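You operate a simulated robot arm through the tools that you are given. There is no shell and no other tool. Be economical: measure what you need, move in short steps, check, and stop when the job is done.

Carry out the task below with a simulated two-armed robot. There is one attempt and no reset: what you move stays moved.

## Task
Try the green gauge in the black tray's three caps; bin the tight one.
Fine: the reject bin; stand the gauge back in its holder; leave the red gauge and the other caps.

It is judged by the outcome, as a careful person would: the job done as asked, and still so three seconds after it is handed in. It fails if anything else is knocked over, pushed out of place, dropped, spilled or broken. A push-on lid holds only when it is set on centred and level and pressed home; a screw cap is set on level and turned clockwise until tight.

## Robot
Two 7-joint arms with fingered hands on one trunk, on a carriage that runs on a rail from [-0.239, -0.032] to [1.625, 0.215] (x, y) and turns from -2.897 to 2.897 rad about z. Base frame: it is fixed where the carriage stands at the start and does not move with it; the origin is on the floor, on the carriage's upright axis, x ahead of it, y to its left, z up. Readings come in m, rad, newtons and seconds.
The left shoulder is at the start at [0.07, 0.188, 1.148], the right one opposite. With the tool pointing down near the work surface each hand reaches from about 0.1 to 0.82 m from the robot's upright axis, wherever it stands, measured 20 degrees to its own side. Places, roughly: blue cap (4x4x3 cm) [2.3, 0, 0.9]; green cap (4x4x3 cm) [2.3, 0, 0.9]; green pin gauge [2.25, 0.25, 1]; red bin [2.5, 0, 1]; red pin gauge [2.25, 0.25, 1]; white cap (4x4x3 cm) [2.3, 0.1, 0.9]. Payload 4 kg a hand.
Tool frame (each hand has its own): the origin (TCP) lies between the finger pads and is the grasp point; the fingertips stand 0.026 m ahead of it; z points along the fingers, y is the line along which they close. The gripper opens to 0.132 m. The gripper's body begins 0.073 m behind the TCP. The gripper is a hand of 4 fingers: y runs from the thumb to the fingers, the wrist lies at [0, 0, -0.224] in the tool frame, and closing takes about 1.5 s.
Orientation is told as [roll, pitch, yaw] about the base's x, y, z axes, in that order, counted from this pose: with the fingers straight down and closing along the base's y, the tool's x points along the base's -x, its y along +y and its z along -z.

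## Interface
- The arms move only by the tool arm_command. It takes "left_motion", "right_motion" or both (then of equal length, played together; a hand with none holds still); each is a list of rows, each an object (a shift or turn left out is 0, a gripper value left out holds the last) with "delta_pos": the shift along the tool's x, y, z in mm, a list of three; "rot": the turn, a rotation vector about the tool's x, y, z in rad, a list of three; "fingers": the finger opening in mm, from 0 to 132. In form: [{"delta_pos": [x, y, z], "rot": [ax, ay, az], "fingers": fingers}, ...]. A call has 1 to 8 rows; each row shifts and turns the commanded pose from where the row before left it, along the tool's axes as they then stand. Each row takes 0.2 s and may step no farther than 0.05 m and 0.15 rad from the row before; otherwise, or with a gripper value out of range, the whole call is refused. A pose out of reach is approached as far as the arm can. The call stops where the force on the tool passes 70 N (or 10 N more than at its start, if that is more) or the arm is blocked; 0.2 s more then pass. Each finger travels about 0.072 m/s and halts on what it meets, pressing with about 22 N; the grip force reading is that of the motor and also rises with nothing between the fingers. The clock runs only during rows and for 0.2 s after the last one: add rows that do not move to give the fingers time. It gives the time, the measured TCP pose, the force on the tool (base axes), the opening and the grip force at its end, in the units of the frame above (readings bear some noise), with the torque about the TCP (base axes, N m) and any sound that the robot's microphone picked up, and new pictures: "pictures" is both (left out), scene, wrist or none (wrist: the cameras of the hands that moved).
- Cameras (640 x 400 px; columns grow to the right, rows downward): "scene" is now at [0.1353, -0.0046, 1.3944]; the picture's right is [0.09, -1.00, 0.00], its down [-0.54, -0.05, -0.84] and it looks along [0.83, 0.08, -0.55] (base axes); focal length 254 px, centre (320, 200). "left" rides on the left gripper at [-0.073, 0.006, -0.094] in its tool frame; the picture's right is [-0.08, -1.00, 0.00], its down [0.78, -0.06, -0.62] and it looks along [0.61, -0.05, 0.79] (tool axes); focal length 230 px, centre (320, 200). "right" rides on the right gripper at [0.073, 0.006, -0.094] in its tool frame; the picture's right is [-0.08, 1.00, 0.00], its down [-0.78, -0.06, -0.62] and it looks along [-0.61, -0.05, 0.79] (tool axes); focal length 230 px, centre (320, 200).
- move_column(by): slides the trunk up (or, below 0, down) by that many m; the arms and the scene camera ride with it, the base frame stays. It gives what a move gives, with no picture.
- steer(legs): drives the robot by 1 to 6 legs, each [ahead, left, turn to the left] in m, m and rad, along the robot's own axes; the way and the turn of a leg run together, so that a leg with both is an arc; at most 1.5 m and 3.142 rad a leg. The arms and the cameras ride along, it lands a little off, and it stops where it bumps. It keeps to its track: a leg is cut to what the track allows. It gives what a move gives, and a new picture of the scene camera.
- preshape(shape, hand): the hand has 4 fingers and takes this shape, open, in about a second: jaw (thumb against the fingers, like two jaws); tri (thumb and two fingers); tip (a fingertip pinch); poke (one finger out to press); point (the index stretched); flat (the hand flat); cup (the hand cupped); fist (a fist). The gripper value then closes the fingers along that shape, each until it touches; the sizes above hold for jaw. It gives what a move gives, with no picture.
- aim_head(pan, tilt): turns the head with the scene camera to pan (to the left, within 1.501 rad either way) and tilt (down, from -0.506 to 1.204), counted from straight ahead of the robot. It gives what a move gives, and a new picture of the scene camera.
- measure_at(camera, pixels): for up to 12 pixels [column, row] of the newest picture of that camera ("zoom" is the newest enlarged one), the place [x, y, z] in the base frame of the surface seen there, good to about 0.002 m, but the place of the scene camera against the robot may be out by one fixed shift of up to 0.025 m in any direction. No time passes.
- zoom(camera, box): a new picture of the part [left, top, right, bottom] of that camera's present view, enlarged. No time passes.
- close_job(): hands the job in; it is judged then, once.

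Keep the steps short. Do not move on a guess: measure, check each grasp and each placing, and mend mistakes. In all there are 90 turns and 274 pictures (those below and enlarged ones count). Leave the grippers open and the arms clear of the work at the hand-in unless told otherwise, and finish with a single line.

The tools are called after ">>>" as name(argument=value, ...) on one line, values as JSON. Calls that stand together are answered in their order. arm_command: Moves the arms, as the interface text tells. Its arguments: {"type":"object","properties":{"left_motion":{"type":"array","items":{"type":"object","properties":{"delta_pos":{"type":"array","items":{"type":"number"}},"rot":{"type":"array","items":{"type":"number"}},"fingers":{"type":"number"}}}},"right_motion":{"type":"array","items":{"type":"object","properties":{"delta_pos":{"type":"array","items":{"type":"number"}},"rot":{"type":"array","items":{"type":"number"}},"fingers":{"type":"number"}}}},"pictures":{"type":"string","enum":["both","scene","wrist","none"]}},"required":[]} The other tools are called the same way: move_column (by) slides the trunk up or down; preshape (shape, hand) gives the hand a shape; steer (legs) drives the base; aim_head (pan, tilt) turns the head that bears the scene camera; measure_at (camera, pixels) gives the place of the surface under pixels of a picture; zoom (camera, box) takes an enlarged picture of a part of a camera's view; close_job () hands the job in.

At the start:

```text
time: 0.0
left_ee_pos: [0.4625, 0.2322, 1.1282]
left_tcp_rot: [0.002, -0.001, 0.0]
left_ft_force: [1.0, -0.5, 0.3]
left_torque: [0.01, -0.03, 0.01]
left_width: 0.1318
left_gripper_force: 0.0
left_shape: jaw
right_ee_pos: [0.5385, -0.1855, 1.1192]
right_tcp_rot: [0.0, 0.001, -0.001]
right_ft_force: [-0.6, -0.1, -0.6]
right_torque: [-0.02, 0.0, 0.01]
right_width: 0.132
right_gripper_force: 0.0
right_shape: jaw
trunk travel left (down, up): [-0.625, 0.315]
robot x, y, heading: [0.0023, 0.0028, -0.0]
head pan, tilt: [0.091, 0.578]
```

scene: 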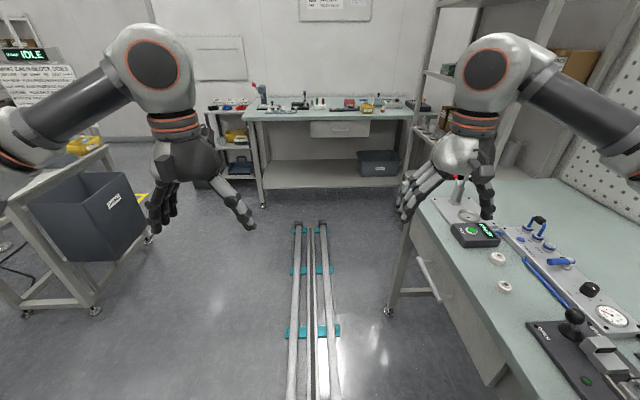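
right: 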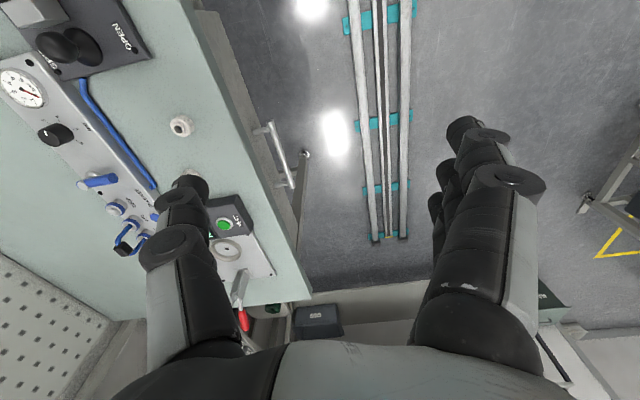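
left: 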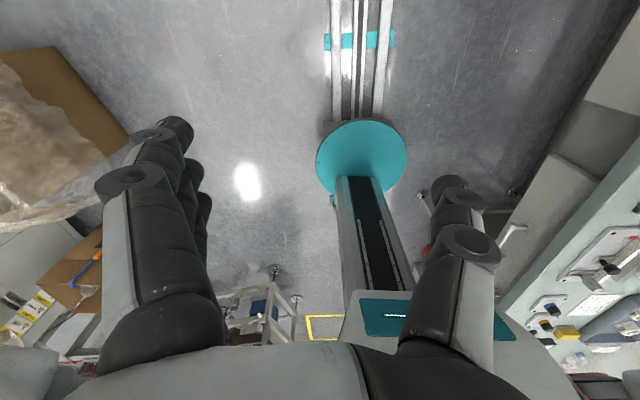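

I start by looking at the far bench before driving there.

>>> zoom(camera="scene", box=[200, 70, 440, 220])

>>> measure_at(camera="scene", pixels=[[260, 118], [320, 118], [400, 118], [420, 200], [298, 230]])

```text
2.67 times, centred on (320, 145) of scene
```

zoom: 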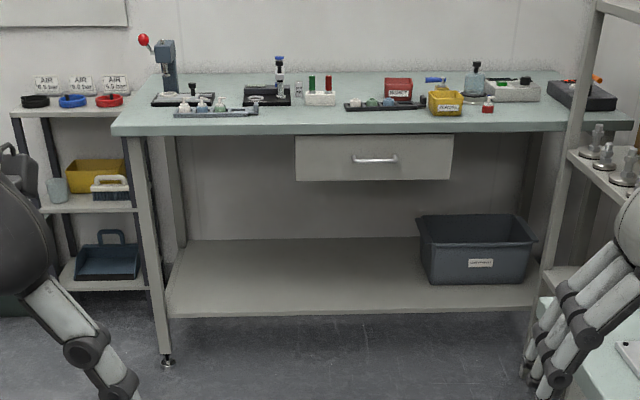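

```text
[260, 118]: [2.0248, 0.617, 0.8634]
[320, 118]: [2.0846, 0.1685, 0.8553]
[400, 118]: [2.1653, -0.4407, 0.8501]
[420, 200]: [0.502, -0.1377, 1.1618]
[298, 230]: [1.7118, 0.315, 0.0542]
```

The bench's front edge is at x≈2.05, top z≈0.87. I drive ahead along the rail part-way and look.

>>> steer(legs=[[1.2, 0.16, 0]])

```text
time: 6.2
left_ee_pos: [1.6603, 0.3989, 1.129]
left_tcp_rot: [0.0, -0.001, 0.018]
left_ft_force: [0.3, -0.5, -1.0]
left_torque: [0.0, 0.02, 0.02]
left_width: 0.1318
left_gripper_force: 0.0
left_shape: jaw
right_ee_pos: [1.7443, -0.0165, 1.1193]
right_tcp_rot: [-0.001, 0.002, 0.017]
right_ft_force: [-0.3, -0.3, -0.3]
right_torque: [0.02, 0.01, 0.01]
right_width: 0.1319
right_gripper_force: 0.1
right_shape: jaw
trunk travel left (down, up): [-0.625, 0.315]
robot x, y, heading: [1.2056, 0.1593, 0.021]
head pan, tilt: [0.091, 0.578]
```

scene: 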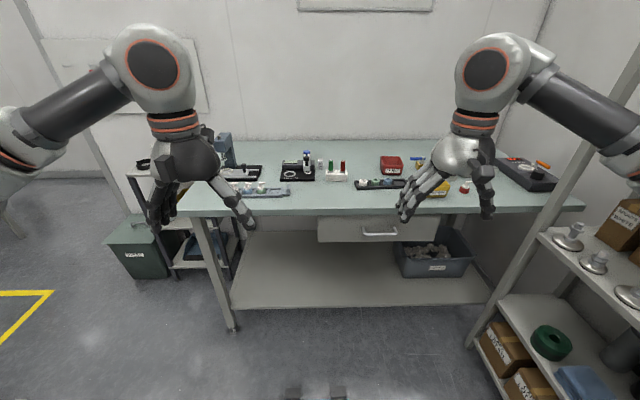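

Path is clear; I go 0.3 m further, turning the small heading error out.

>>> steer(legs=[[0.3, 0.034, -0.021]])

>>> aim_head(pan=0.0, tilt=0.65)

>>> zoom(camera="scene", box=[180, 140, 460, 315])

```text
time: 8.2
left_ee_pos: [1.9703, 0.431, 1.1287]
left_tcp_rot: [0.002, 0.0, -0.003]
left_ft_force: [0.4, 0.1, 0.7]
left_torque: [-0.01, -0.01, 0.07]
left_width: 0.1318
left_gripper_force: 0.1
left_shape: jaw
right_ee_pos: [2.0456, 0.0132, 1.1201]
right_tcp_rot: [0.0, 0.0, -0.004]
right_ft_force: [0.5, 0.2, -1.3]
right_torque: [0.02, 0.01, 0.0]
right_width: 0.1318
right_gripper_force: 0.1
right_shape: jaw
trunk travel left (down, up): [-0.625, 0.315]
robot x, y, heading: [1.5073, 0.2033, -0.007]
head pan, tilt: [0.091, 0.578]
```

scene: 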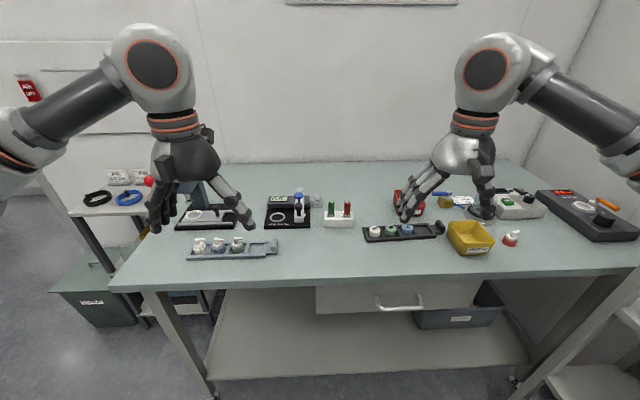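

```text
time: 8.9
left_ee_pos: [1.9711, 0.4295, 1.1285]
left_tcp_rot: [0.001, -0.001, -0.003]
left_ft_force: [-0.4, 0.4, 0.3]
left_torque: [0.02, 0.02, 0.0]
left_width: 0.1318
left_gripper_force: 0.2
left_shape: jaw
right_ee_pos: [2.0468, 0.0134, 1.1184]
right_tcp_rot: [0.0, 0.0, -0.003]
right_ft_force: [0.0, 0.0, 0.0]
right_torque: [0.01, 0.0, -0.03]
right_width: 0.132
right_gripper_force: 0.1
right_shape: jaw
trunk travel left (down, up): [-0.625, 0.315]
robot x, y, heading: [1.5109, 0.1998, -0.003]
head pan, tilt: [0.0, 0.649]
```

scene: 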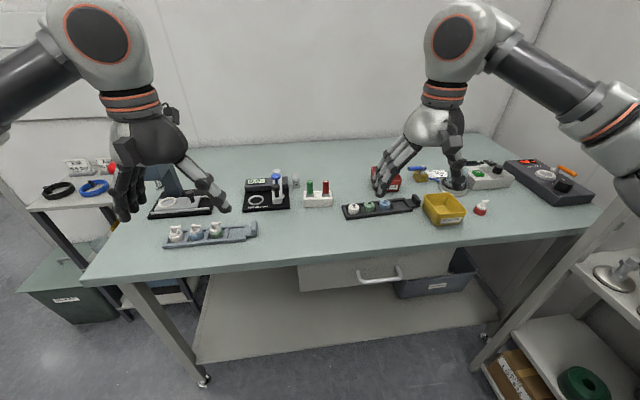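

```text
2.29 times, centred on (320, 228) of scene
```

zoom: 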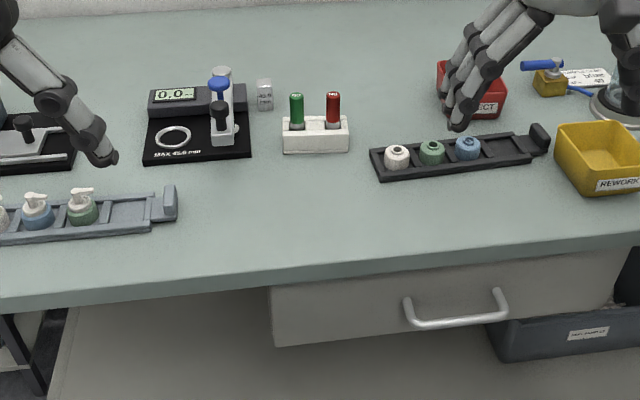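

The black tray with three caps, the white gauge holder and the red REJECT bin are seen. Zoom on each and measure.

>>> zoom(camera="scene", box=[288, 160, 448, 260])

>>> measure_at(camera="zoom", pixels=[[85, 95], [150, 95], [85, 160], [150, 165], [262, 183], [320, 180], [383, 175], [440, 50], [262, 200]])

```text
4.00 times, centred on (368, 210) of scene
```

zoom: 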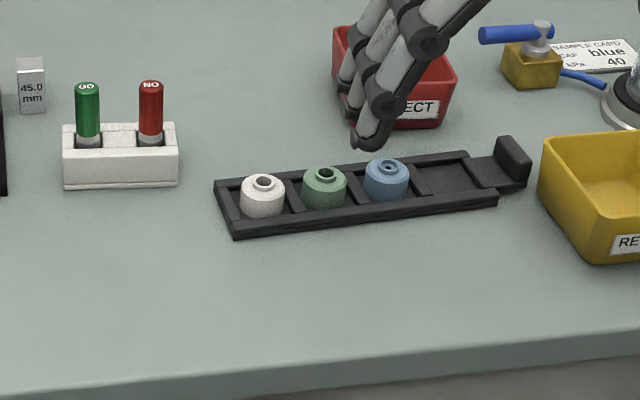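

```text
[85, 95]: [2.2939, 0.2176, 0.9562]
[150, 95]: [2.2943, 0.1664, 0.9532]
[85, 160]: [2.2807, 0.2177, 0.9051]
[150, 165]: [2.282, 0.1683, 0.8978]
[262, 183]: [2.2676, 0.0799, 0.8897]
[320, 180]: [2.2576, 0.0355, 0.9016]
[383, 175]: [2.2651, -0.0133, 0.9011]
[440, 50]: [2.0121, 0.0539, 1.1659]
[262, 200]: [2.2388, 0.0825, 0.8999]
```

I set the right hand to a fingertip pinch and view through its wrist camera (its view currently should centre on the tray).

>>> preshape(shape="tip", hand="right")

>>> arm_command(right_motion=[{"delta_pos": [0, 30, -20]}, {"delta_pos": [0, 30, -20]}, {"delta_pos": [0, 30, 0]}], pictures="both")

```text
time: 9.8
left_ee_pos: [1.9713, 0.4313, 1.1285]
left_tcp_rot: [0.001, 0.001, -0.005]
left_ft_force: [0.3, 0.4, 0.8]
left_torque: [0.01, 0.0, 0.01]
left_width: 0.1322
left_gripper_force: 0.0
left_shape: jaw
right_ee_pos: [2.0472, 0.0135, 1.12]
right_tcp_rot: [-0.001, 0.0, -0.005]
right_ft_force: [0.5, -0.4, 0.9]
right_torque: [-0.02, 0.01, -0.01]
right_width: 0.132
right_gripper_force: 0.0
right_shape: tip
trunk travel left (down, up): [-0.625, 0.315]
robot x, y, heading: [1.5092, 0.1983, -0.003]
head pan, tilt: [0.0, 0.649]
```

```text
time: 10.6
left_ee_pos: [1.9714, 0.4317, 1.1278]
left_tcp_rot: [-0.002, -0.001, -0.002]
left_ft_force: [0.1, 0.3, -0.4]
left_torque: [-0.02, 0.02, -0.07]
left_width: 0.1319
left_gripper_force: 0.0
left_shape: jaw
right_ee_pos: [2.0454, 0.1042, 1.158]
right_tcp_rot: [-0.003, -0.001, -0.003]
right_ft_force: [0.3, 0.2, 0.4]
right_torque: [0.01, 0.0, 0.02]
right_width: 0.1321
right_gripper_force: 0.0
right_shape: tip
trunk travel left (down, up): [-0.625, 0.315]
robot x, y, heading: [1.5096, 0.2002, -0.008]
head pan, tilt: [0.0, 0.649]
```

scene: 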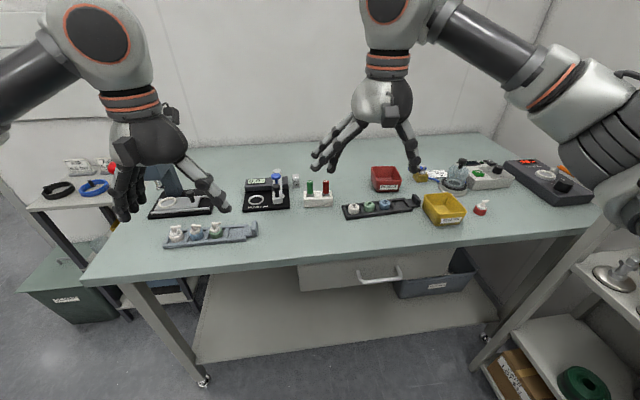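
right: 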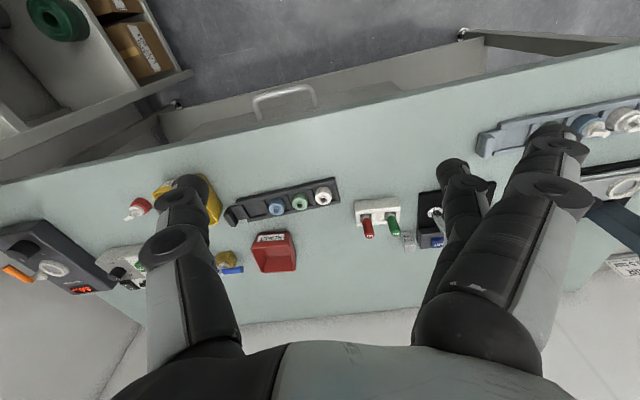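

The wrist camera sees all targets. Zoom there and measure accurately.

>>> zoom(camera="right", box=[220, 160, 460, 310])

>>> measure_at(camera="right", pixels=[[369, 237], [393, 231], [366, 219], [390, 214], [360, 206], [398, 203], [276, 209], [299, 203], [323, 197], [275, 255]])

```text
2.67 times, centred on (340, 235) of right
```

zoom: 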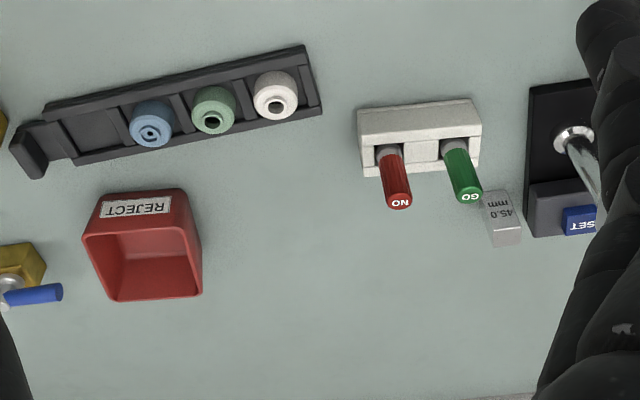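

```text
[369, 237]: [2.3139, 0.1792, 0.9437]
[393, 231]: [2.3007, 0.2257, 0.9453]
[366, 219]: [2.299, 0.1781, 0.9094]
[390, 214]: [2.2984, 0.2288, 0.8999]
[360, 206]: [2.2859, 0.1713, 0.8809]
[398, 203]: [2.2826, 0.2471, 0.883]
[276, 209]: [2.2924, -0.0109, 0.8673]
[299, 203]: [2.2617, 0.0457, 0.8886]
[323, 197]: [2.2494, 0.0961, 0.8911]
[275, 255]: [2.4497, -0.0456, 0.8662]
```

Reach is near its limit (0.79 m), so I drive up 0.09 m, then take the hand above the green gauge at a safe height with narrower fingers.

>>> steer(legs=[[0.09, 0.012, 0.006]])

>>> arm_command(right_motion=[{"delta_pos": [-40, 28, 0], "fingers": 50}, {"delta_pos": [-40, 28, 0]}, {"delta_pos": [-40, 28, 0]}, {"delta_pos": [-35, 25, 10]}, {"delta_pos": [0, 0, 10]}, {}], pictures="both")

```text
time: 11.7
left_ee_pos: [2.059, 0.4452, 1.1284]
left_tcp_rot: [0.0, -0.001, 0.003]
left_ft_force: [-0.2, -0.7, 0.8]
left_torque: [0.02, 0.01, -0.01]
left_width: 0.1319
left_gripper_force: 0.0
left_shape: jaw
right_ee_pos: [2.1349, 0.1191, 1.1584]
right_tcp_rot: [0.0, 0.001, 0.004]
right_ft_force: [0.5, 0.4, -0.3]
right_torque: [0.03, -0.01, 0.0]
right_width: 0.132
right_gripper_force: 0.0
right_shape: tip
trunk travel left (down, up): [-0.625, 0.315]
robot x, y, heading: [1.6012, 0.2097, 0.006]
head pan, tilt: [0.0, 0.649]
```

scene: 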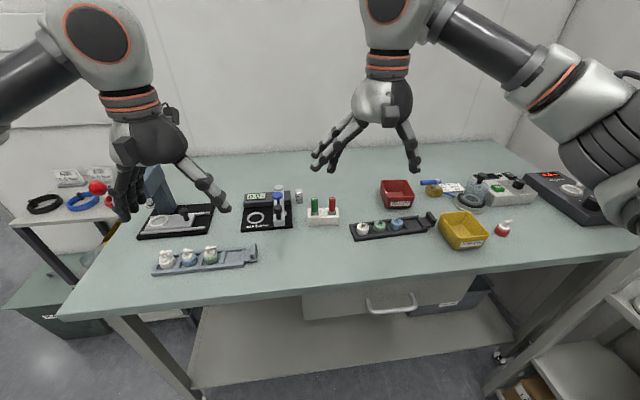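

```text
time: 13.1
left_ee_pos: [2.0576, 0.4474, 1.1278]
left_tcp_rot: [-0.001, -0.003, 0.003]
left_ft_force: [-0.4, 0.1, -0.2]
left_torque: [-0.03, -0.03, 0.0]
left_width: 0.1319
left_gripper_force: 0.0
left_shape: jaw
right_ee_pos: [2.2796, 0.2311, 1.1344]
right_tcp_rot: [0.0, -0.001, 0.006]
right_ft_force: [-0.5, 1.1, 0.4]
right_torque: [-0.04, -0.02, 0.01]
right_width: 0.0501
right_gripper_force: 0.1
right_shape: tip
right hand out of reach, approached as far as the arm can: row 4
trunk travel left (down, up): [-0.625, 0.315]
robot x, y, heading: [1.5966, 0.2109, 0.01]
head pan, tilt: [0.0, 0.649]
```

scene: 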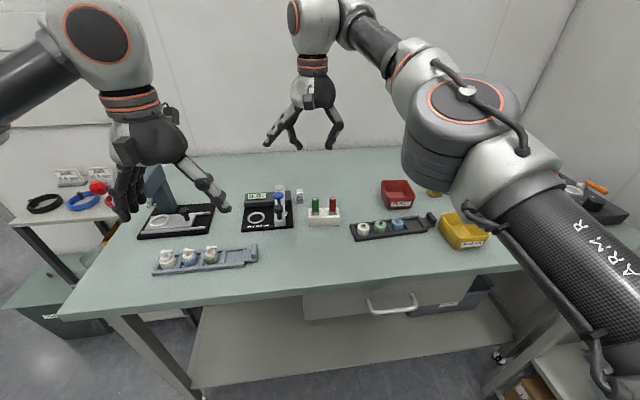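
right: 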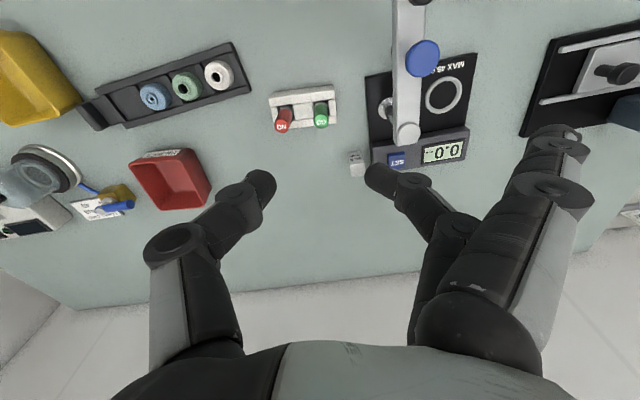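

The reach is limited at this height. I raise the trunk 0.1 m, and since the spare fingers splay to +y (towards the gauge display), I yaw the hand +90° so they splay to the front, where it's free.

>>> move_column(by=0.1)

>>> arm_command(right_motion=[{"delta_pos": [0, 0, 15], "rot": [0, 0, -0.15]}, {"delta_pos": [0, 0, 15], "rot": [0, 0, -0.15]}, {"delta_pos": [0, 0, 15], "rot": [0, 0, -0.15]}, {"delta_pos": [0, 0, 15], "rot": [0, 0, -0.15]}, {"delta_pos": [0, 0, 15], "rot": [0, 0, -0.15]}, {"delta_pos": [0, 0, 15], "rot": [0, 0, -0.15]}, {"delta_pos": [0, 0, 10], "rot": [0, 0, -0.15]}, {"rot": [0, 0, -0.15]}], pictures="none")

>>> arm_command(right_motion=[{"rot": [0, 0, -0.15]}, {"rot": [0, 0, -0.15]}, {"rot": [0, 0, -0.071]}, {}], pictures="both")

```text
time: 14.4
left_ee_pos: [2.0583, 0.4453, 1.2283]
left_tcp_rot: [-0.001, 0.001, 0.004]
left_ft_force: [0.2, 0.9, 0.4]
left_torque: [0.0, 0.04, 0.01]
left_width: 0.132
left_gripper_force: 0.0
left_shape: jaw
right_ee_pos: [2.2808, 0.2284, 1.2332]
right_tcp_rot: [0.001, 0.0, 0.003]
right_ft_force: [0.4, 0.2, 0.8]
right_torque: [-0.02, 0.03, 0.01]
right_width: 0.05
right_gripper_force: 0.1
right_shape: tip
trunk travel left (down, up): [-0.725, 0.215]
robot x, y, heading: [1.6003, 0.2106, 0.004]
head pan, tilt: [0.0, 0.649]
```

```text
time: 16.2
left_ee_pos: [2.0584, 0.4461, 1.2281]
left_tcp_rot: [-0.001, 0.001, 0.003]
left_ft_force: [-0.1, 0.2, 0.1]
left_torque: [0.03, -0.03, -0.02]
left_width: 0.1317
left_gripper_force: 0.0
left_shape: jaw
right_ee_pos: [2.2798, 0.2268, 1.1346]
right_tcp_rot: [0.0, -0.001, 1.205]
right_ft_force: [-0.7, 0.4, -0.6]
right_torque: [-0.01, 0.04, -0.03]
right_width: 0.0501
right_gripper_force: 0.0
right_shape: tip
trunk travel left (down, up): [-0.725, 0.215]
robot x, y, heading: [1.5997, 0.2114, 0.003]
head pan, tilt: [0.0, 0.649]
```

```text
time: 17.2
left_ee_pos: [2.0587, 0.4449, 1.2281]
left_tcp_rot: [-0.001, 0.0, 0.003]
left_ft_force: [0.4, -0.4, 0.6]
left_torque: [-0.01, 0.02, -0.01]
left_width: 0.1318
left_gripper_force: 0.2
left_shape: jaw
right_ee_pos: [2.2802, 0.2264, 1.1346]
right_tcp_rot: [-0.001, 0.002, 1.577]
right_ft_force: [0.1, 0.5, -0.1]
right_torque: [0.0, 0.0, -0.01]
right_width: 0.0503
right_gripper_force: 0.0
right_shape: tip
trunk travel left (down, up): [-0.725, 0.215]
robot x, y, heading: [1.5979, 0.2115, -0.001]
head pan, tilt: [0.0, 0.649]
```

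scene: 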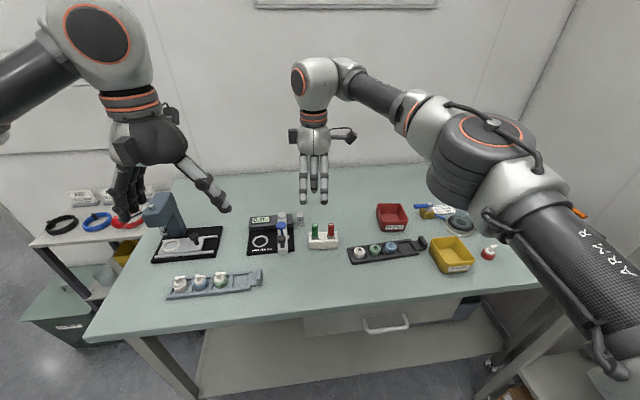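
right: 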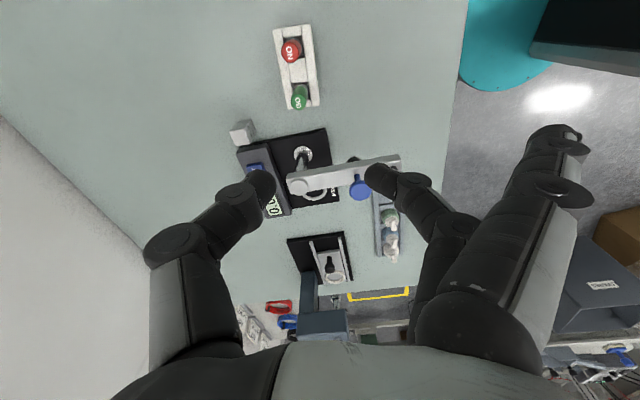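

Yaw 90° works well. Now I measure the gauge tops from the wrist camera.

>>> zoom(camera="right", box=[240, 10, 352, 120])

>>> measure_at(camera="right", pixels=[[290, 51], [301, 99], [302, 86], [314, 95], [296, 65]])

>>> zoom(camera="scene", box=[260, 120, 400, 270])

```text
3.64 times, centred on (296, 65) of right
```

zoom: 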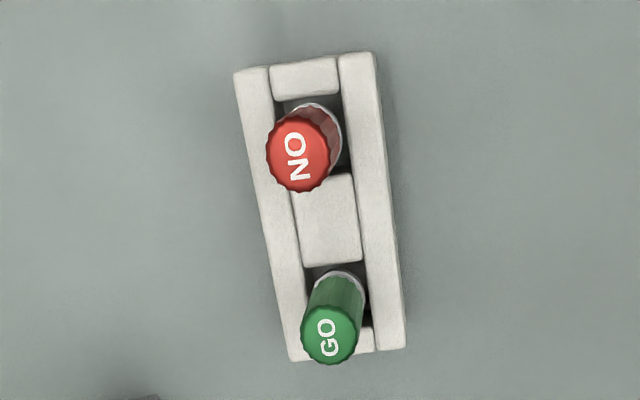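

```text
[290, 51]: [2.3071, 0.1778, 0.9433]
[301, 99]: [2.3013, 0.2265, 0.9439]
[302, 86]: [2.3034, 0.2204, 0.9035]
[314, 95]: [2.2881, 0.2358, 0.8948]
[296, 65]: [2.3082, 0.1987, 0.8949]
```

```text
2.67 times, centred on (330, 195) of scene
```

zoom: 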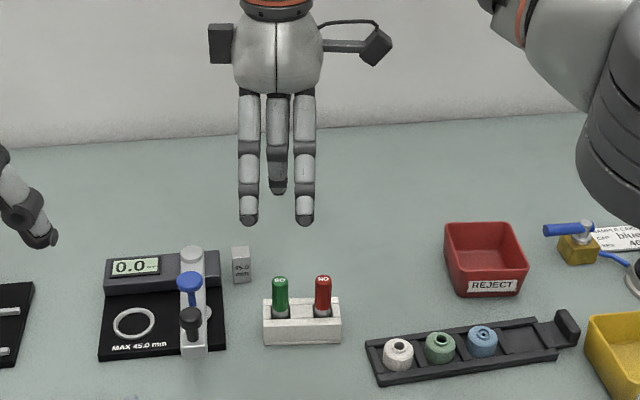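

I check where the fingertips actually are (tip shape), via scene and wrist measures.

>>> measure_at(camera="scene", pixels=[[303, 200], [324, 200], [314, 189]])

>>> measure_at(camera="right", pixels=[[262, 180], [375, 176], [555, 135], [575, 190], [265, 195], [365, 180]])

```text
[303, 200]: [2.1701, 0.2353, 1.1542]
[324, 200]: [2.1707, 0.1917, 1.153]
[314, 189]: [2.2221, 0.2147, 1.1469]
```

```text
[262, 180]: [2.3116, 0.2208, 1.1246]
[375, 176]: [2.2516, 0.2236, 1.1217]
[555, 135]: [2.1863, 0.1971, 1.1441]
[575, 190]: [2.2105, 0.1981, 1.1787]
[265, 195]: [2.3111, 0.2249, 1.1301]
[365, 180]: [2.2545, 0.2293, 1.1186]
```

Tips are at x 2.255/2.308, z≈1.11; spare fingers are at x≈2.19, higher, over free bench. I centre on the gauge (x 2.301, y 0.2265) and lower to z≈0.985.

>>> arm_command(right_motion=[{"delta_pos": [0, -21, 30]}, {"delta_pos": [0, 0, 40]}, {"delta_pos": [0, 0, 40]}, {"delta_pos": [0, 0, 40]}, {}], pictures="both")

>>> zoom(camera="right", box=[200, 80, 440, 230])

```text
time: 18.4
left_ee_pos: [2.0593, 0.4446, 1.2292]
left_tcp_rot: [0.0, -0.002, 0.003]
left_ft_force: [-0.3, 0.1, 0.4]
left_torque: [-0.02, -0.01, -0.01]
left_width: 0.1318
left_gripper_force: 0.0
left_shape: jaw
right_ee_pos: [2.3012, 0.2275, 0.9852]
right_tcp_rot: [0.0, 0.0, 1.575]
right_ft_force: [-0.6, 0.7, -0.6]
right_torque: [0.03, 0.02, 0.01]
right_width: 0.0503
right_gripper_force: 0.0
right_shape: tip
trunk travel left (down, up): [-0.725, 0.215]
robot x, y, heading: [1.5978, 0.2127, 0.005]
head pan, tilt: [0.0, 0.649]
```

scene: 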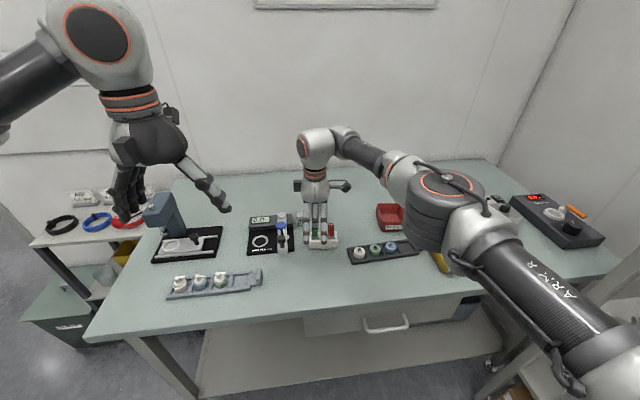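
right: 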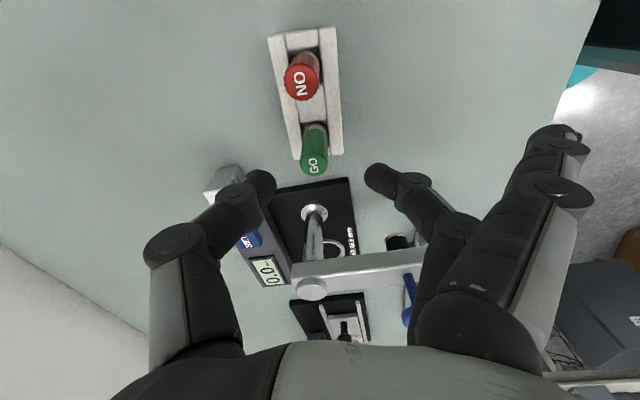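

```text
2.67 times, centred on (320, 155) of right
```

zoom: 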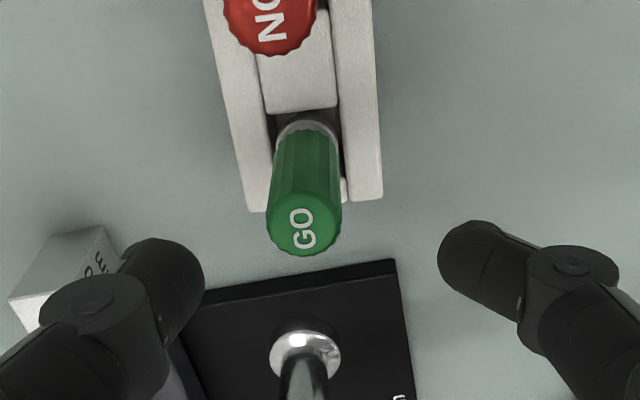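

>>> measure_at(camera="right", pixels=[[306, 166], [318, 164], [312, 172], [313, 160], [222, 170], [266, 178], [370, 175]])

```text
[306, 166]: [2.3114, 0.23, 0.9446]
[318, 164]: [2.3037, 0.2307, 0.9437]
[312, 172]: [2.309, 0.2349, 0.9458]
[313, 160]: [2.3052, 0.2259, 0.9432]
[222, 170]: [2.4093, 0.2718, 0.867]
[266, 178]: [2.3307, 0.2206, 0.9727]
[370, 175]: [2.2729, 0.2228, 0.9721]
```

Top centre ≈(2.306, 0.229), z 0.945. Shift +5 mm in x, +1 mm y and lower to z 0.930, then close.

>>> arm_command(right_motion=[{"delta_pos": [-1, -5, 15]}, {"delta_pos": [0, 0, 20]}, {"delta_pos": [0, 0, 20]}, {}], pictures="wrist")

>>> zoom(camera="right", box=[200, 80, 440, 230])

```text
time: 19.4
left_ee_pos: [2.0593, 0.4461, 1.2276]
left_tcp_rot: [0.0, 0.0, 0.004]
left_ft_force: [-0.2, -0.3, 0.8]
left_torque: [0.0, -0.01, 0.03]
left_width: 0.132
left_gripper_force: 0.1
left_shape: jaw
right_ee_pos: [2.3051, 0.2291, 0.9301]
right_tcp_rot: [0.0, -0.002, 1.574]
right_ft_force: [0.0, 0.8, -0.3]
right_torque: [0.0, 0.05, -0.01]
right_width: 0.0499
right_gripper_force: 0.1
right_shape: tip
trunk travel left (down, up): [-0.725, 0.215]
robot x, y, heading: [1.6001, 0.2121, 0.008]
head pan, tilt: [0.0, 0.649]
```

right: 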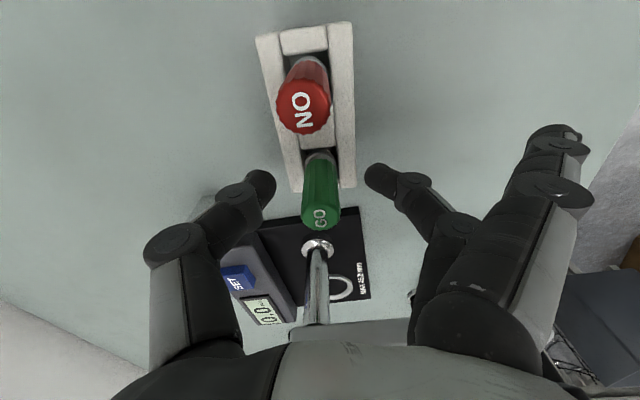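

```text
2.67 times, centred on (320, 155) of right
```

zoom: 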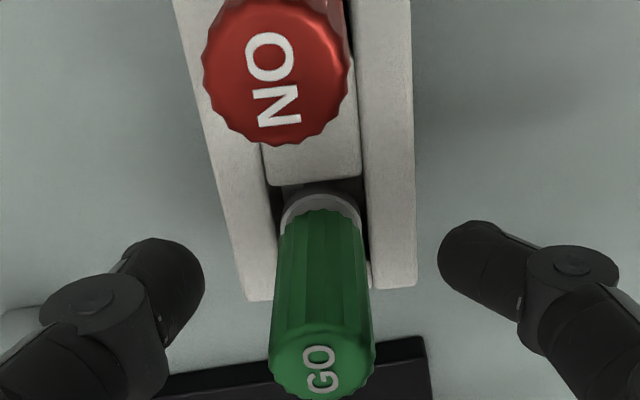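

>>> measure_at(camera="right", pixels=[[320, 170], [320, 190], [320, 205], [322, 222], [266, 182], [370, 182], [308, 190], [333, 190]])

```text
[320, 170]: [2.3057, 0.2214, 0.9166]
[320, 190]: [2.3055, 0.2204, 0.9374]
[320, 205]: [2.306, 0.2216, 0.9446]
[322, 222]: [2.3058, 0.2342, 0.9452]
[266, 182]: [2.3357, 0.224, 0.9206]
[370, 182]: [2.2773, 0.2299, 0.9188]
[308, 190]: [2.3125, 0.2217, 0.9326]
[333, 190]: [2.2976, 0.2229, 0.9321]
```

Gauge axis (2.3055, 0.229) matches the TCP. Close.

>>> arm_command(right_motion=[{"fingers": 25}, {"fingers": 10}, {"fingers": 0}, {}, {}, {}], pictures="wrist")

>>> zoom(camera="right", box=[200, 80, 440, 230])

```text
time: 20.8
left_ee_pos: [2.0577, 0.4457, 1.2276]
left_tcp_rot: [0.0, 0.0, 0.003]
left_ft_force: [0.4, -0.3, -0.4]
left_torque: [0.05, -0.02, 0.0]
left_width: 0.1319
left_gripper_force: 0.1
left_shape: jaw
right_ee_pos: [2.3057, 0.2289, 0.9303]
right_tcp_rot: [0.001, -0.001, 1.572]
right_ft_force: [-0.5, -0.6, -0.6]
right_torque: [0.01, 0.01, -0.03]
right_width: 0.0128
right_gripper_force: 22.1
right_shape: tip
trunk travel left (down, up): [-0.725, 0.215]
robot x, y, heading: [1.5981, 0.2115, 0.009]
head pan, tilt: [0.0, 0.649]
```

right: 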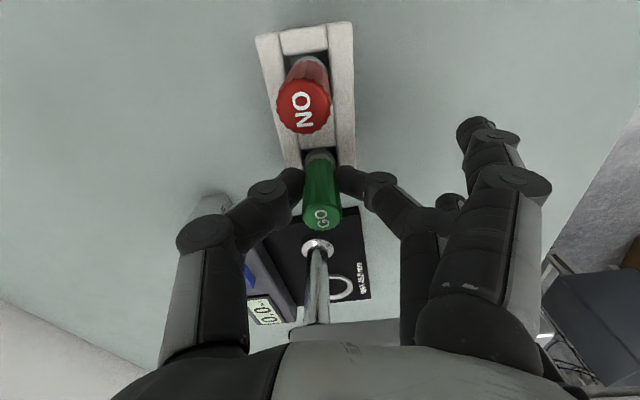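

```text
2.67 times, centred on (320, 155) of right
```

zoom: 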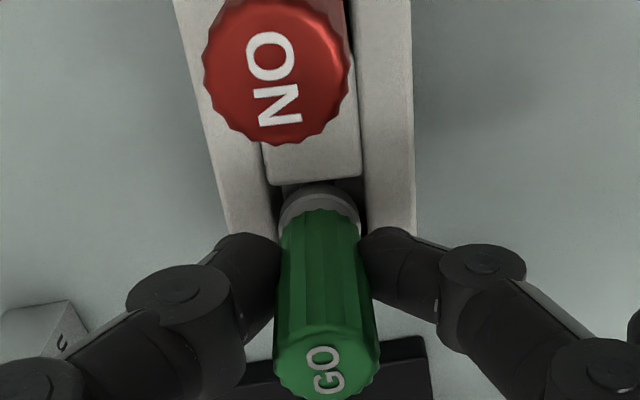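

Grip is firm (22 N at 12.8 mm). Gauge seat pose: TCP (2.3057, 0.2289, 0.9303). Lift straight up 100 mm.

>>> arm_command(right_motion=[{"delta_pos": [0, 0, -10]}, {"delta_pos": [0, 0, -15]}, {"delta_pos": [0, 0, -25]}, {"delta_pos": [0, 0, -25]}, {"delta_pos": [0, 0, -25]}, {}], pictures="both")

>>> zoom(camera="scene", box=[260, 150, 420, 270])

```text
time: 22.2
left_ee_pos: [2.0592, 0.4451, 1.2278]
left_tcp_rot: [-0.001, 0.0, 0.004]
left_ft_force: [0.3, 0.0, -1.1]
left_torque: [-0.01, 0.05, 0.02]
left_width: 0.132
left_gripper_force: 0.0
left_shape: jaw
right_ee_pos: [2.3084, 0.2272, 1.0305]
right_tcp_rot: [0.0, 0.0, 1.573]
right_ft_force: [-0.2, 1.0, -0.2]
right_torque: [0.02, 0.02, 0.01]
right_width: 0.0128
right_gripper_force: 21.8
right_shape: tip
trunk travel left (down, up): [-0.725, 0.215]
robot x, y, heading: [1.5969, 0.2105, 0.005]
head pan, tilt: [0.0, 0.649]
```

scene: 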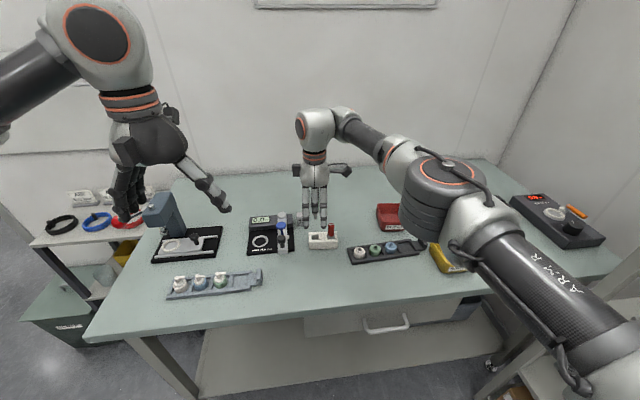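
right: 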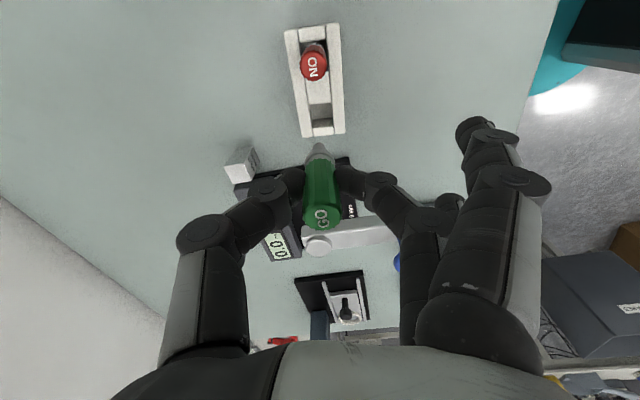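

```text
3.33 times, centred on (340, 210) of scene
```

zoom: 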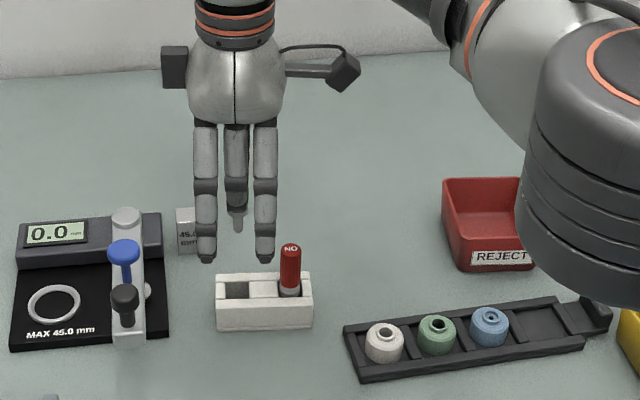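

Gauge is up, holder still. Measure the pin tip relative to the TCP.

>>> zoom(camera="right", box=[280, 130, 360, 240])

>>> measure_at(camera="right", pixels=[[318, 147], [318, 151], [319, 156], [319, 165], [312, 158], [326, 158], [315, 148], [321, 148], [308, 185], [334, 185], [321, 217]])

```text
3.64 times, centred on (320, 185) of right
```

zoom: 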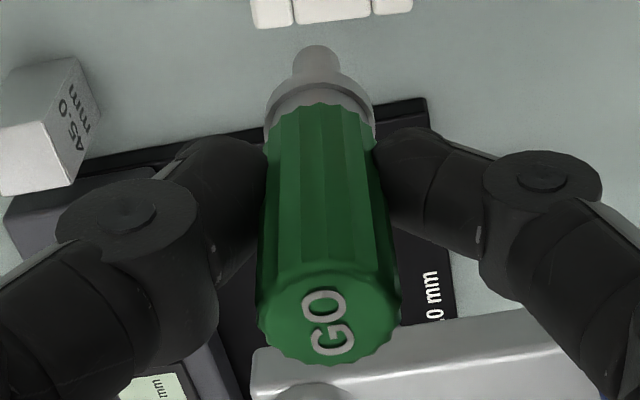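

```text
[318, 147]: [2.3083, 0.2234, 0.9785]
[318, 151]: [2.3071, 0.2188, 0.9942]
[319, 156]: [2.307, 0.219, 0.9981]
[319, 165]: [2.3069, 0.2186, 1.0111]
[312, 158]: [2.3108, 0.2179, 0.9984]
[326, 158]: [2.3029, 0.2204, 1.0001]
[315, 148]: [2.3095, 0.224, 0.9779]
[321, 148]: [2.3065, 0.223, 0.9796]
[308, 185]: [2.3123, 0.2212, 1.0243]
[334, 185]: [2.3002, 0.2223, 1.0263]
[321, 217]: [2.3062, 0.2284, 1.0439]
```

Pin: Ø≈7 mm, tip ≈64 mm below the TCP (z≈0.966 now), length ≈24 mm. Move over the white cap, keeping the height.

>>> arm_command(right_motion=[{"delta_pos": [0, 0, -10]}, {"delta_pos": [35, 15, 0]}, {"delta_pos": [35, 15, 0]}, {"delta_pos": [35, 15, 0]}, {"delta_pos": [30, 10, 0]}, {}], pictures="both")

>>> zoom(camera="right", box=[220, 20, 420, 170])

```text
time: 23.6
left_ee_pos: [2.0589, 0.4467, 1.2275]
left_tcp_rot: [-0.002, 0.0, 0.003]
left_ft_force: [-0.5, 0.0, 0.8]
left_torque: [-0.07, 0.03, -0.03]
left_width: 0.1317
left_gripper_force: 0.0
left_shape: jaw
right_ee_pos: [2.2511, 0.0954, 1.0364]
right_tcp_rot: [0.0, 0.003, 1.574]
right_ft_force: [0.0, 0.4, -0.6]
right_torque: [-0.04, 0.01, 0.01]
right_width: 0.0129
right_gripper_force: 22.3
right_shape: tip
trunk travel left (down, up): [-0.725, 0.215]
robot x, y, heading: [1.5964, 0.2101, 0.006]
head pan, tilt: [0.0, 0.649]
```

scene: 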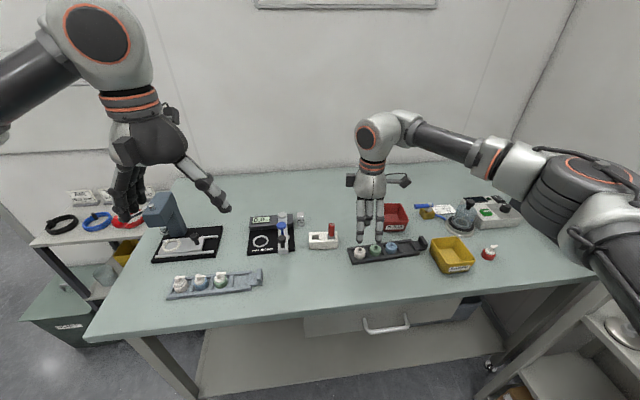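
right: 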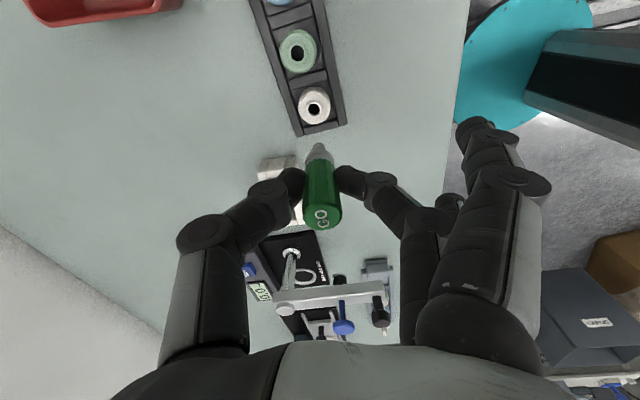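

```text
2.67 times, centred on (320, 95) of right
```

zoom: 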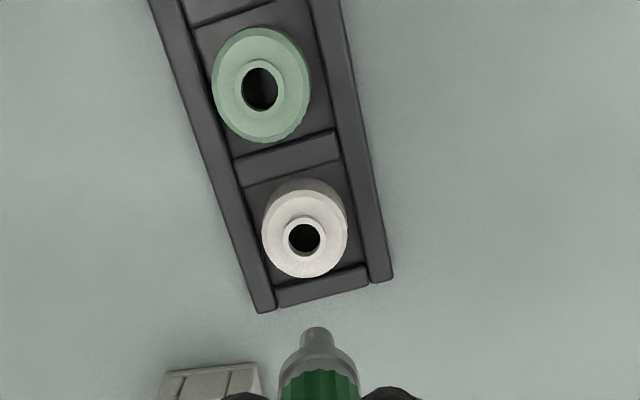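

>>> measure_at(camera="zoom", pixels=[[285, 238], [325, 238], [305, 219], [305, 258], [305, 237], [283, 222], [326, 255], [236, 90], [284, 90], [260, 63], [260, 114], [260, 88]])

>>> zoom(camera="right", box=[274, 74, 354, 124])

```text
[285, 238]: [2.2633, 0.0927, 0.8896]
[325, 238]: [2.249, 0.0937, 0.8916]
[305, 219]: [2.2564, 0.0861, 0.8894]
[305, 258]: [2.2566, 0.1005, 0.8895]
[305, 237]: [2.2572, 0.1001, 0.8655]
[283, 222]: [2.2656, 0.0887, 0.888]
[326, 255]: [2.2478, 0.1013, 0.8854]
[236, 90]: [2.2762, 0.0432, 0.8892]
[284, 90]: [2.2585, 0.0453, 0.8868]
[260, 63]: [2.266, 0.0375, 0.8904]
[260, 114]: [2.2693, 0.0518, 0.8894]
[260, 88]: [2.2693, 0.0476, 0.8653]
```

```text
8.00 times, centred on (314, 99) of right
```

zoom: 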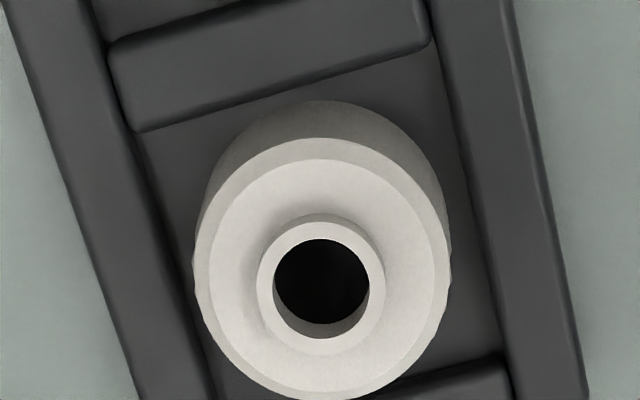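

White hole centre ≈(2.2562, 0.0933), rim z 0.890. Align there and lower until the tip is ~10 mm above the rim.

>>> arm_command(right_motion=[{"delta_pos": [2.1, -5.1, 0]}, {"delta_pos": [0, 0, 35]}, {"delta_pos": [0, 0, 35]}, {}], pictures="wrist")

>>> zoom(camera="right", box=[240, 80, 400, 180])

```text
time: 24.6
left_ee_pos: [2.057, 0.4455, 1.2291]
left_tcp_rot: [0.001, -0.005, 0.002]
left_ft_force: [0.6, -0.1, -0.1]
left_torque: [0.0, -0.03, -0.01]
left_width: 0.1318
left_gripper_force: 0.1
left_shape: jaw
right_ee_pos: [2.2566, 0.0917, 0.9677]
right_tcp_rot: [-0.001, 0.001, 1.573]
right_ft_force: [0.0, -0.4, -0.2]
right_torque: [0.0, -0.01, -0.02]
right_width: 0.0128
right_gripper_force: 22.5
right_shape: tip
trunk travel left (down, up): [-0.725, 0.215]
robot x, y, heading: [1.5997, 0.2118, 0.002]
head pan, tilt: [0.0, 0.649]
```

right: 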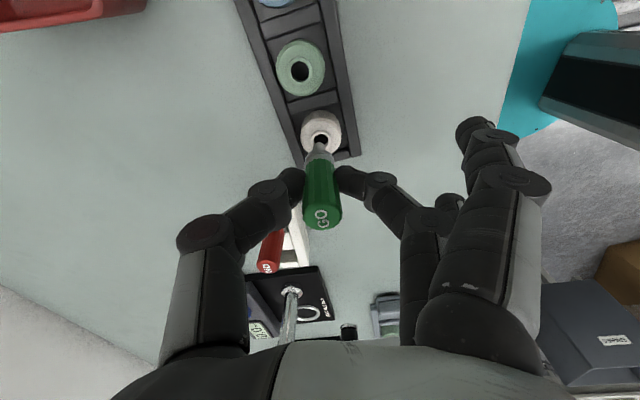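

```text
4.00 times, centred on (320, 130) of right
```

zoom: 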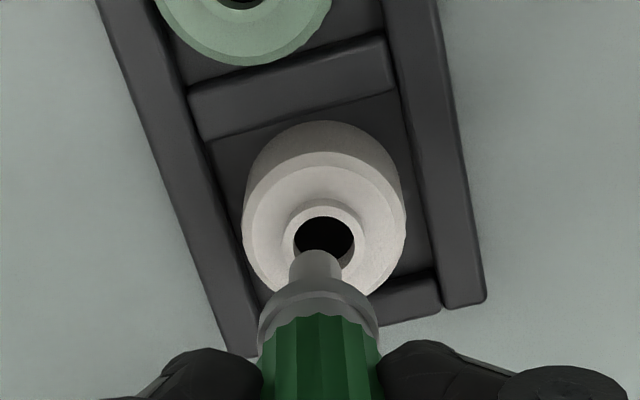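

>>> measure_at(camera="zoom", pixels=[[316, 258], [316, 268], [294, 268], [337, 268], [290, 236], [359, 238], [324, 212], [300, 217], [350, 217], [316, 288], [268, 320], [372, 320]])

```text
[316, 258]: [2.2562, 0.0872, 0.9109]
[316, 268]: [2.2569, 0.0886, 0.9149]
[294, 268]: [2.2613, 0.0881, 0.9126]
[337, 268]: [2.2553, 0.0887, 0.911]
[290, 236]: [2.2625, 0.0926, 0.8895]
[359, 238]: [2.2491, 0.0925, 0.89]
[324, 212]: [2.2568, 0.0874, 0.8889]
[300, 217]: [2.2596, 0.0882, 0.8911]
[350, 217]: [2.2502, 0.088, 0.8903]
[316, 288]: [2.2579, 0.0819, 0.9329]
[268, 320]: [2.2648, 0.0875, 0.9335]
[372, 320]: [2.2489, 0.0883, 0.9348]
```

Pin is ~1.3 mm short in y and ~1 mm over in x. Correct and go down in small rows to ~8 mm below the rim, then read the force.

>>> arm_command(right_motion=[{"delta_pos": [-1.3, 1, 0]}, {"delta_pos": [0, 0, 10]}, {"delta_pos": [0, 0, 4]}, {"delta_pos": [0, 0, 4]}, {"delta_pos": [0, 0, 4]}], pictures="wrist")

>>> zoom(camera="right", box=[240, 80, 400, 180])

```text
time: 25.8
left_ee_pos: [2.0576, 0.4457, 1.2274]
left_tcp_rot: [0.001, -0.001, 0.002]
left_ft_force: [0.7, 0.3, 0.7]
left_torque: [0.03, 0.01, 0.02]
left_width: 0.1318
left_gripper_force: 0.1
left_shape: jaw
right_ee_pos: [2.2566, 0.0933, 0.9455]
right_tcp_rot: [0.002, 0.0, 1.574]
right_ft_force: [-0.2, -0.5, -0.9]
right_torque: [0.03, 0.04, -0.02]
right_width: 0.0127
right_gripper_force: 21.8
right_shape: tip
trunk travel left (down, up): [-0.725, 0.215]
robot x, y, heading: [1.5969, 0.208, 0.005]
head pan, tilt: [0.0, 0.649]
```

right: 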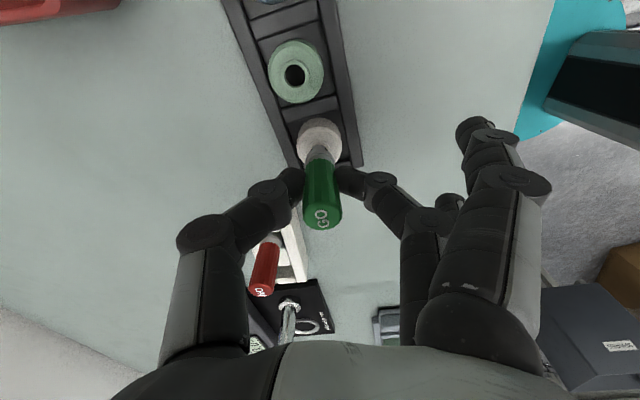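

```text
4.00 times, centred on (320, 130) of right
```

zoom: 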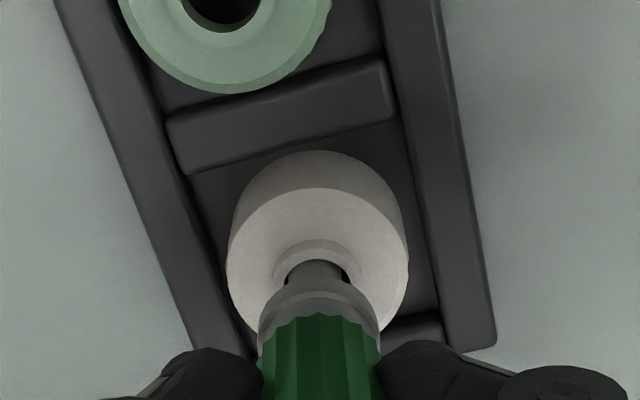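

No force; pin is entering. Continue in 3 mm rows.

>>> arm_command(right_motion=[{"delta_pos": [0, 0, 3]}, {"delta_pos": [0, 0, 3]}, {"delta_pos": [0, 0, 3]}], pictures="wrist")

>>> zoom(camera="right", box=[240, 80, 400, 180])

```text
time: 26.6
left_ee_pos: [2.0588, 0.445, 1.2279]
left_tcp_rot: [-0.001, 0.0, 0.004]
left_ft_force: [0.4, 0.7, 0.1]
left_torque: [0.01, 0.02, -0.01]
left_width: 0.1318
left_gripper_force: 0.0
left_shape: jaw
right_ee_pos: [2.255, 0.0931, 0.9378]
right_tcp_rot: [0.002, 0.0, 1.572]
right_ft_force: [-0.5, -0.1, 0.8]
right_torque: [0.0, 0.01, 0.02]
right_width: 0.0128
right_gripper_force: 22.2
right_shape: tip
trunk travel left (down, up): [-0.725, 0.215]
robot x, y, heading: [1.5951, 0.2143, 0.007]
head pan, tilt: [0.0, 0.649]
```

right: 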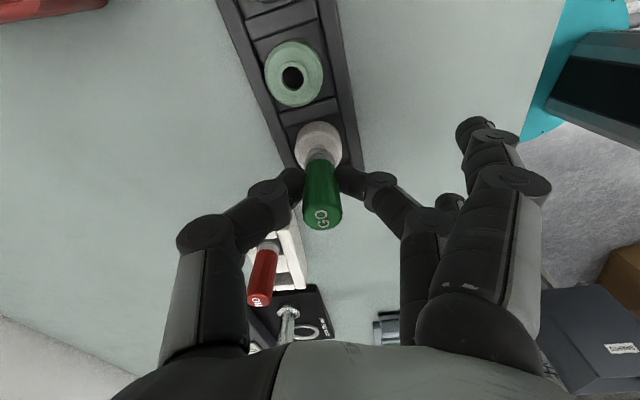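

```text
4.00 times, centred on (320, 130) of right
```

zoom: 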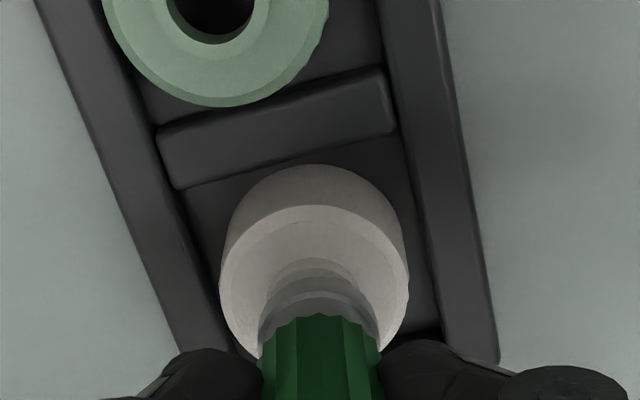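

16 mm in, still no force. 5 mm more.

>>> arm_command(right_motion=[{"delta_pos": [0, 0, 2.5]}, {"delta_pos": [0, 0, 2.5]}], pictures="none")

```text
time: 27.2
left_ee_pos: [2.0563, 0.4464, 1.2301]
left_tcp_rot: [-0.001, -0.003, 0.005]
left_ft_force: [-0.4, -0.5, -0.3]
left_torque: [0.01, 0.01, 0.0]
left_width: 0.1319
left_gripper_force: 0.1
left_shape: jaw
right_ee_pos: [2.2548, 0.0941, 0.9361]
right_tcp_rot: [-0.003, -0.001, 1.572]
right_ft_force: [0.5, -0.3, 17.8]
right_torque: [-0.05, -0.03, -0.02]
right_width: 0.0135
right_gripper_force: 22.1
right_shape: tip
trunk travel left (down, up): [-0.725, 0.215]
robot x, y, heading: [1.6003, 0.2123, 0.005]
head pan, tilt: [0.0, 0.649]
```

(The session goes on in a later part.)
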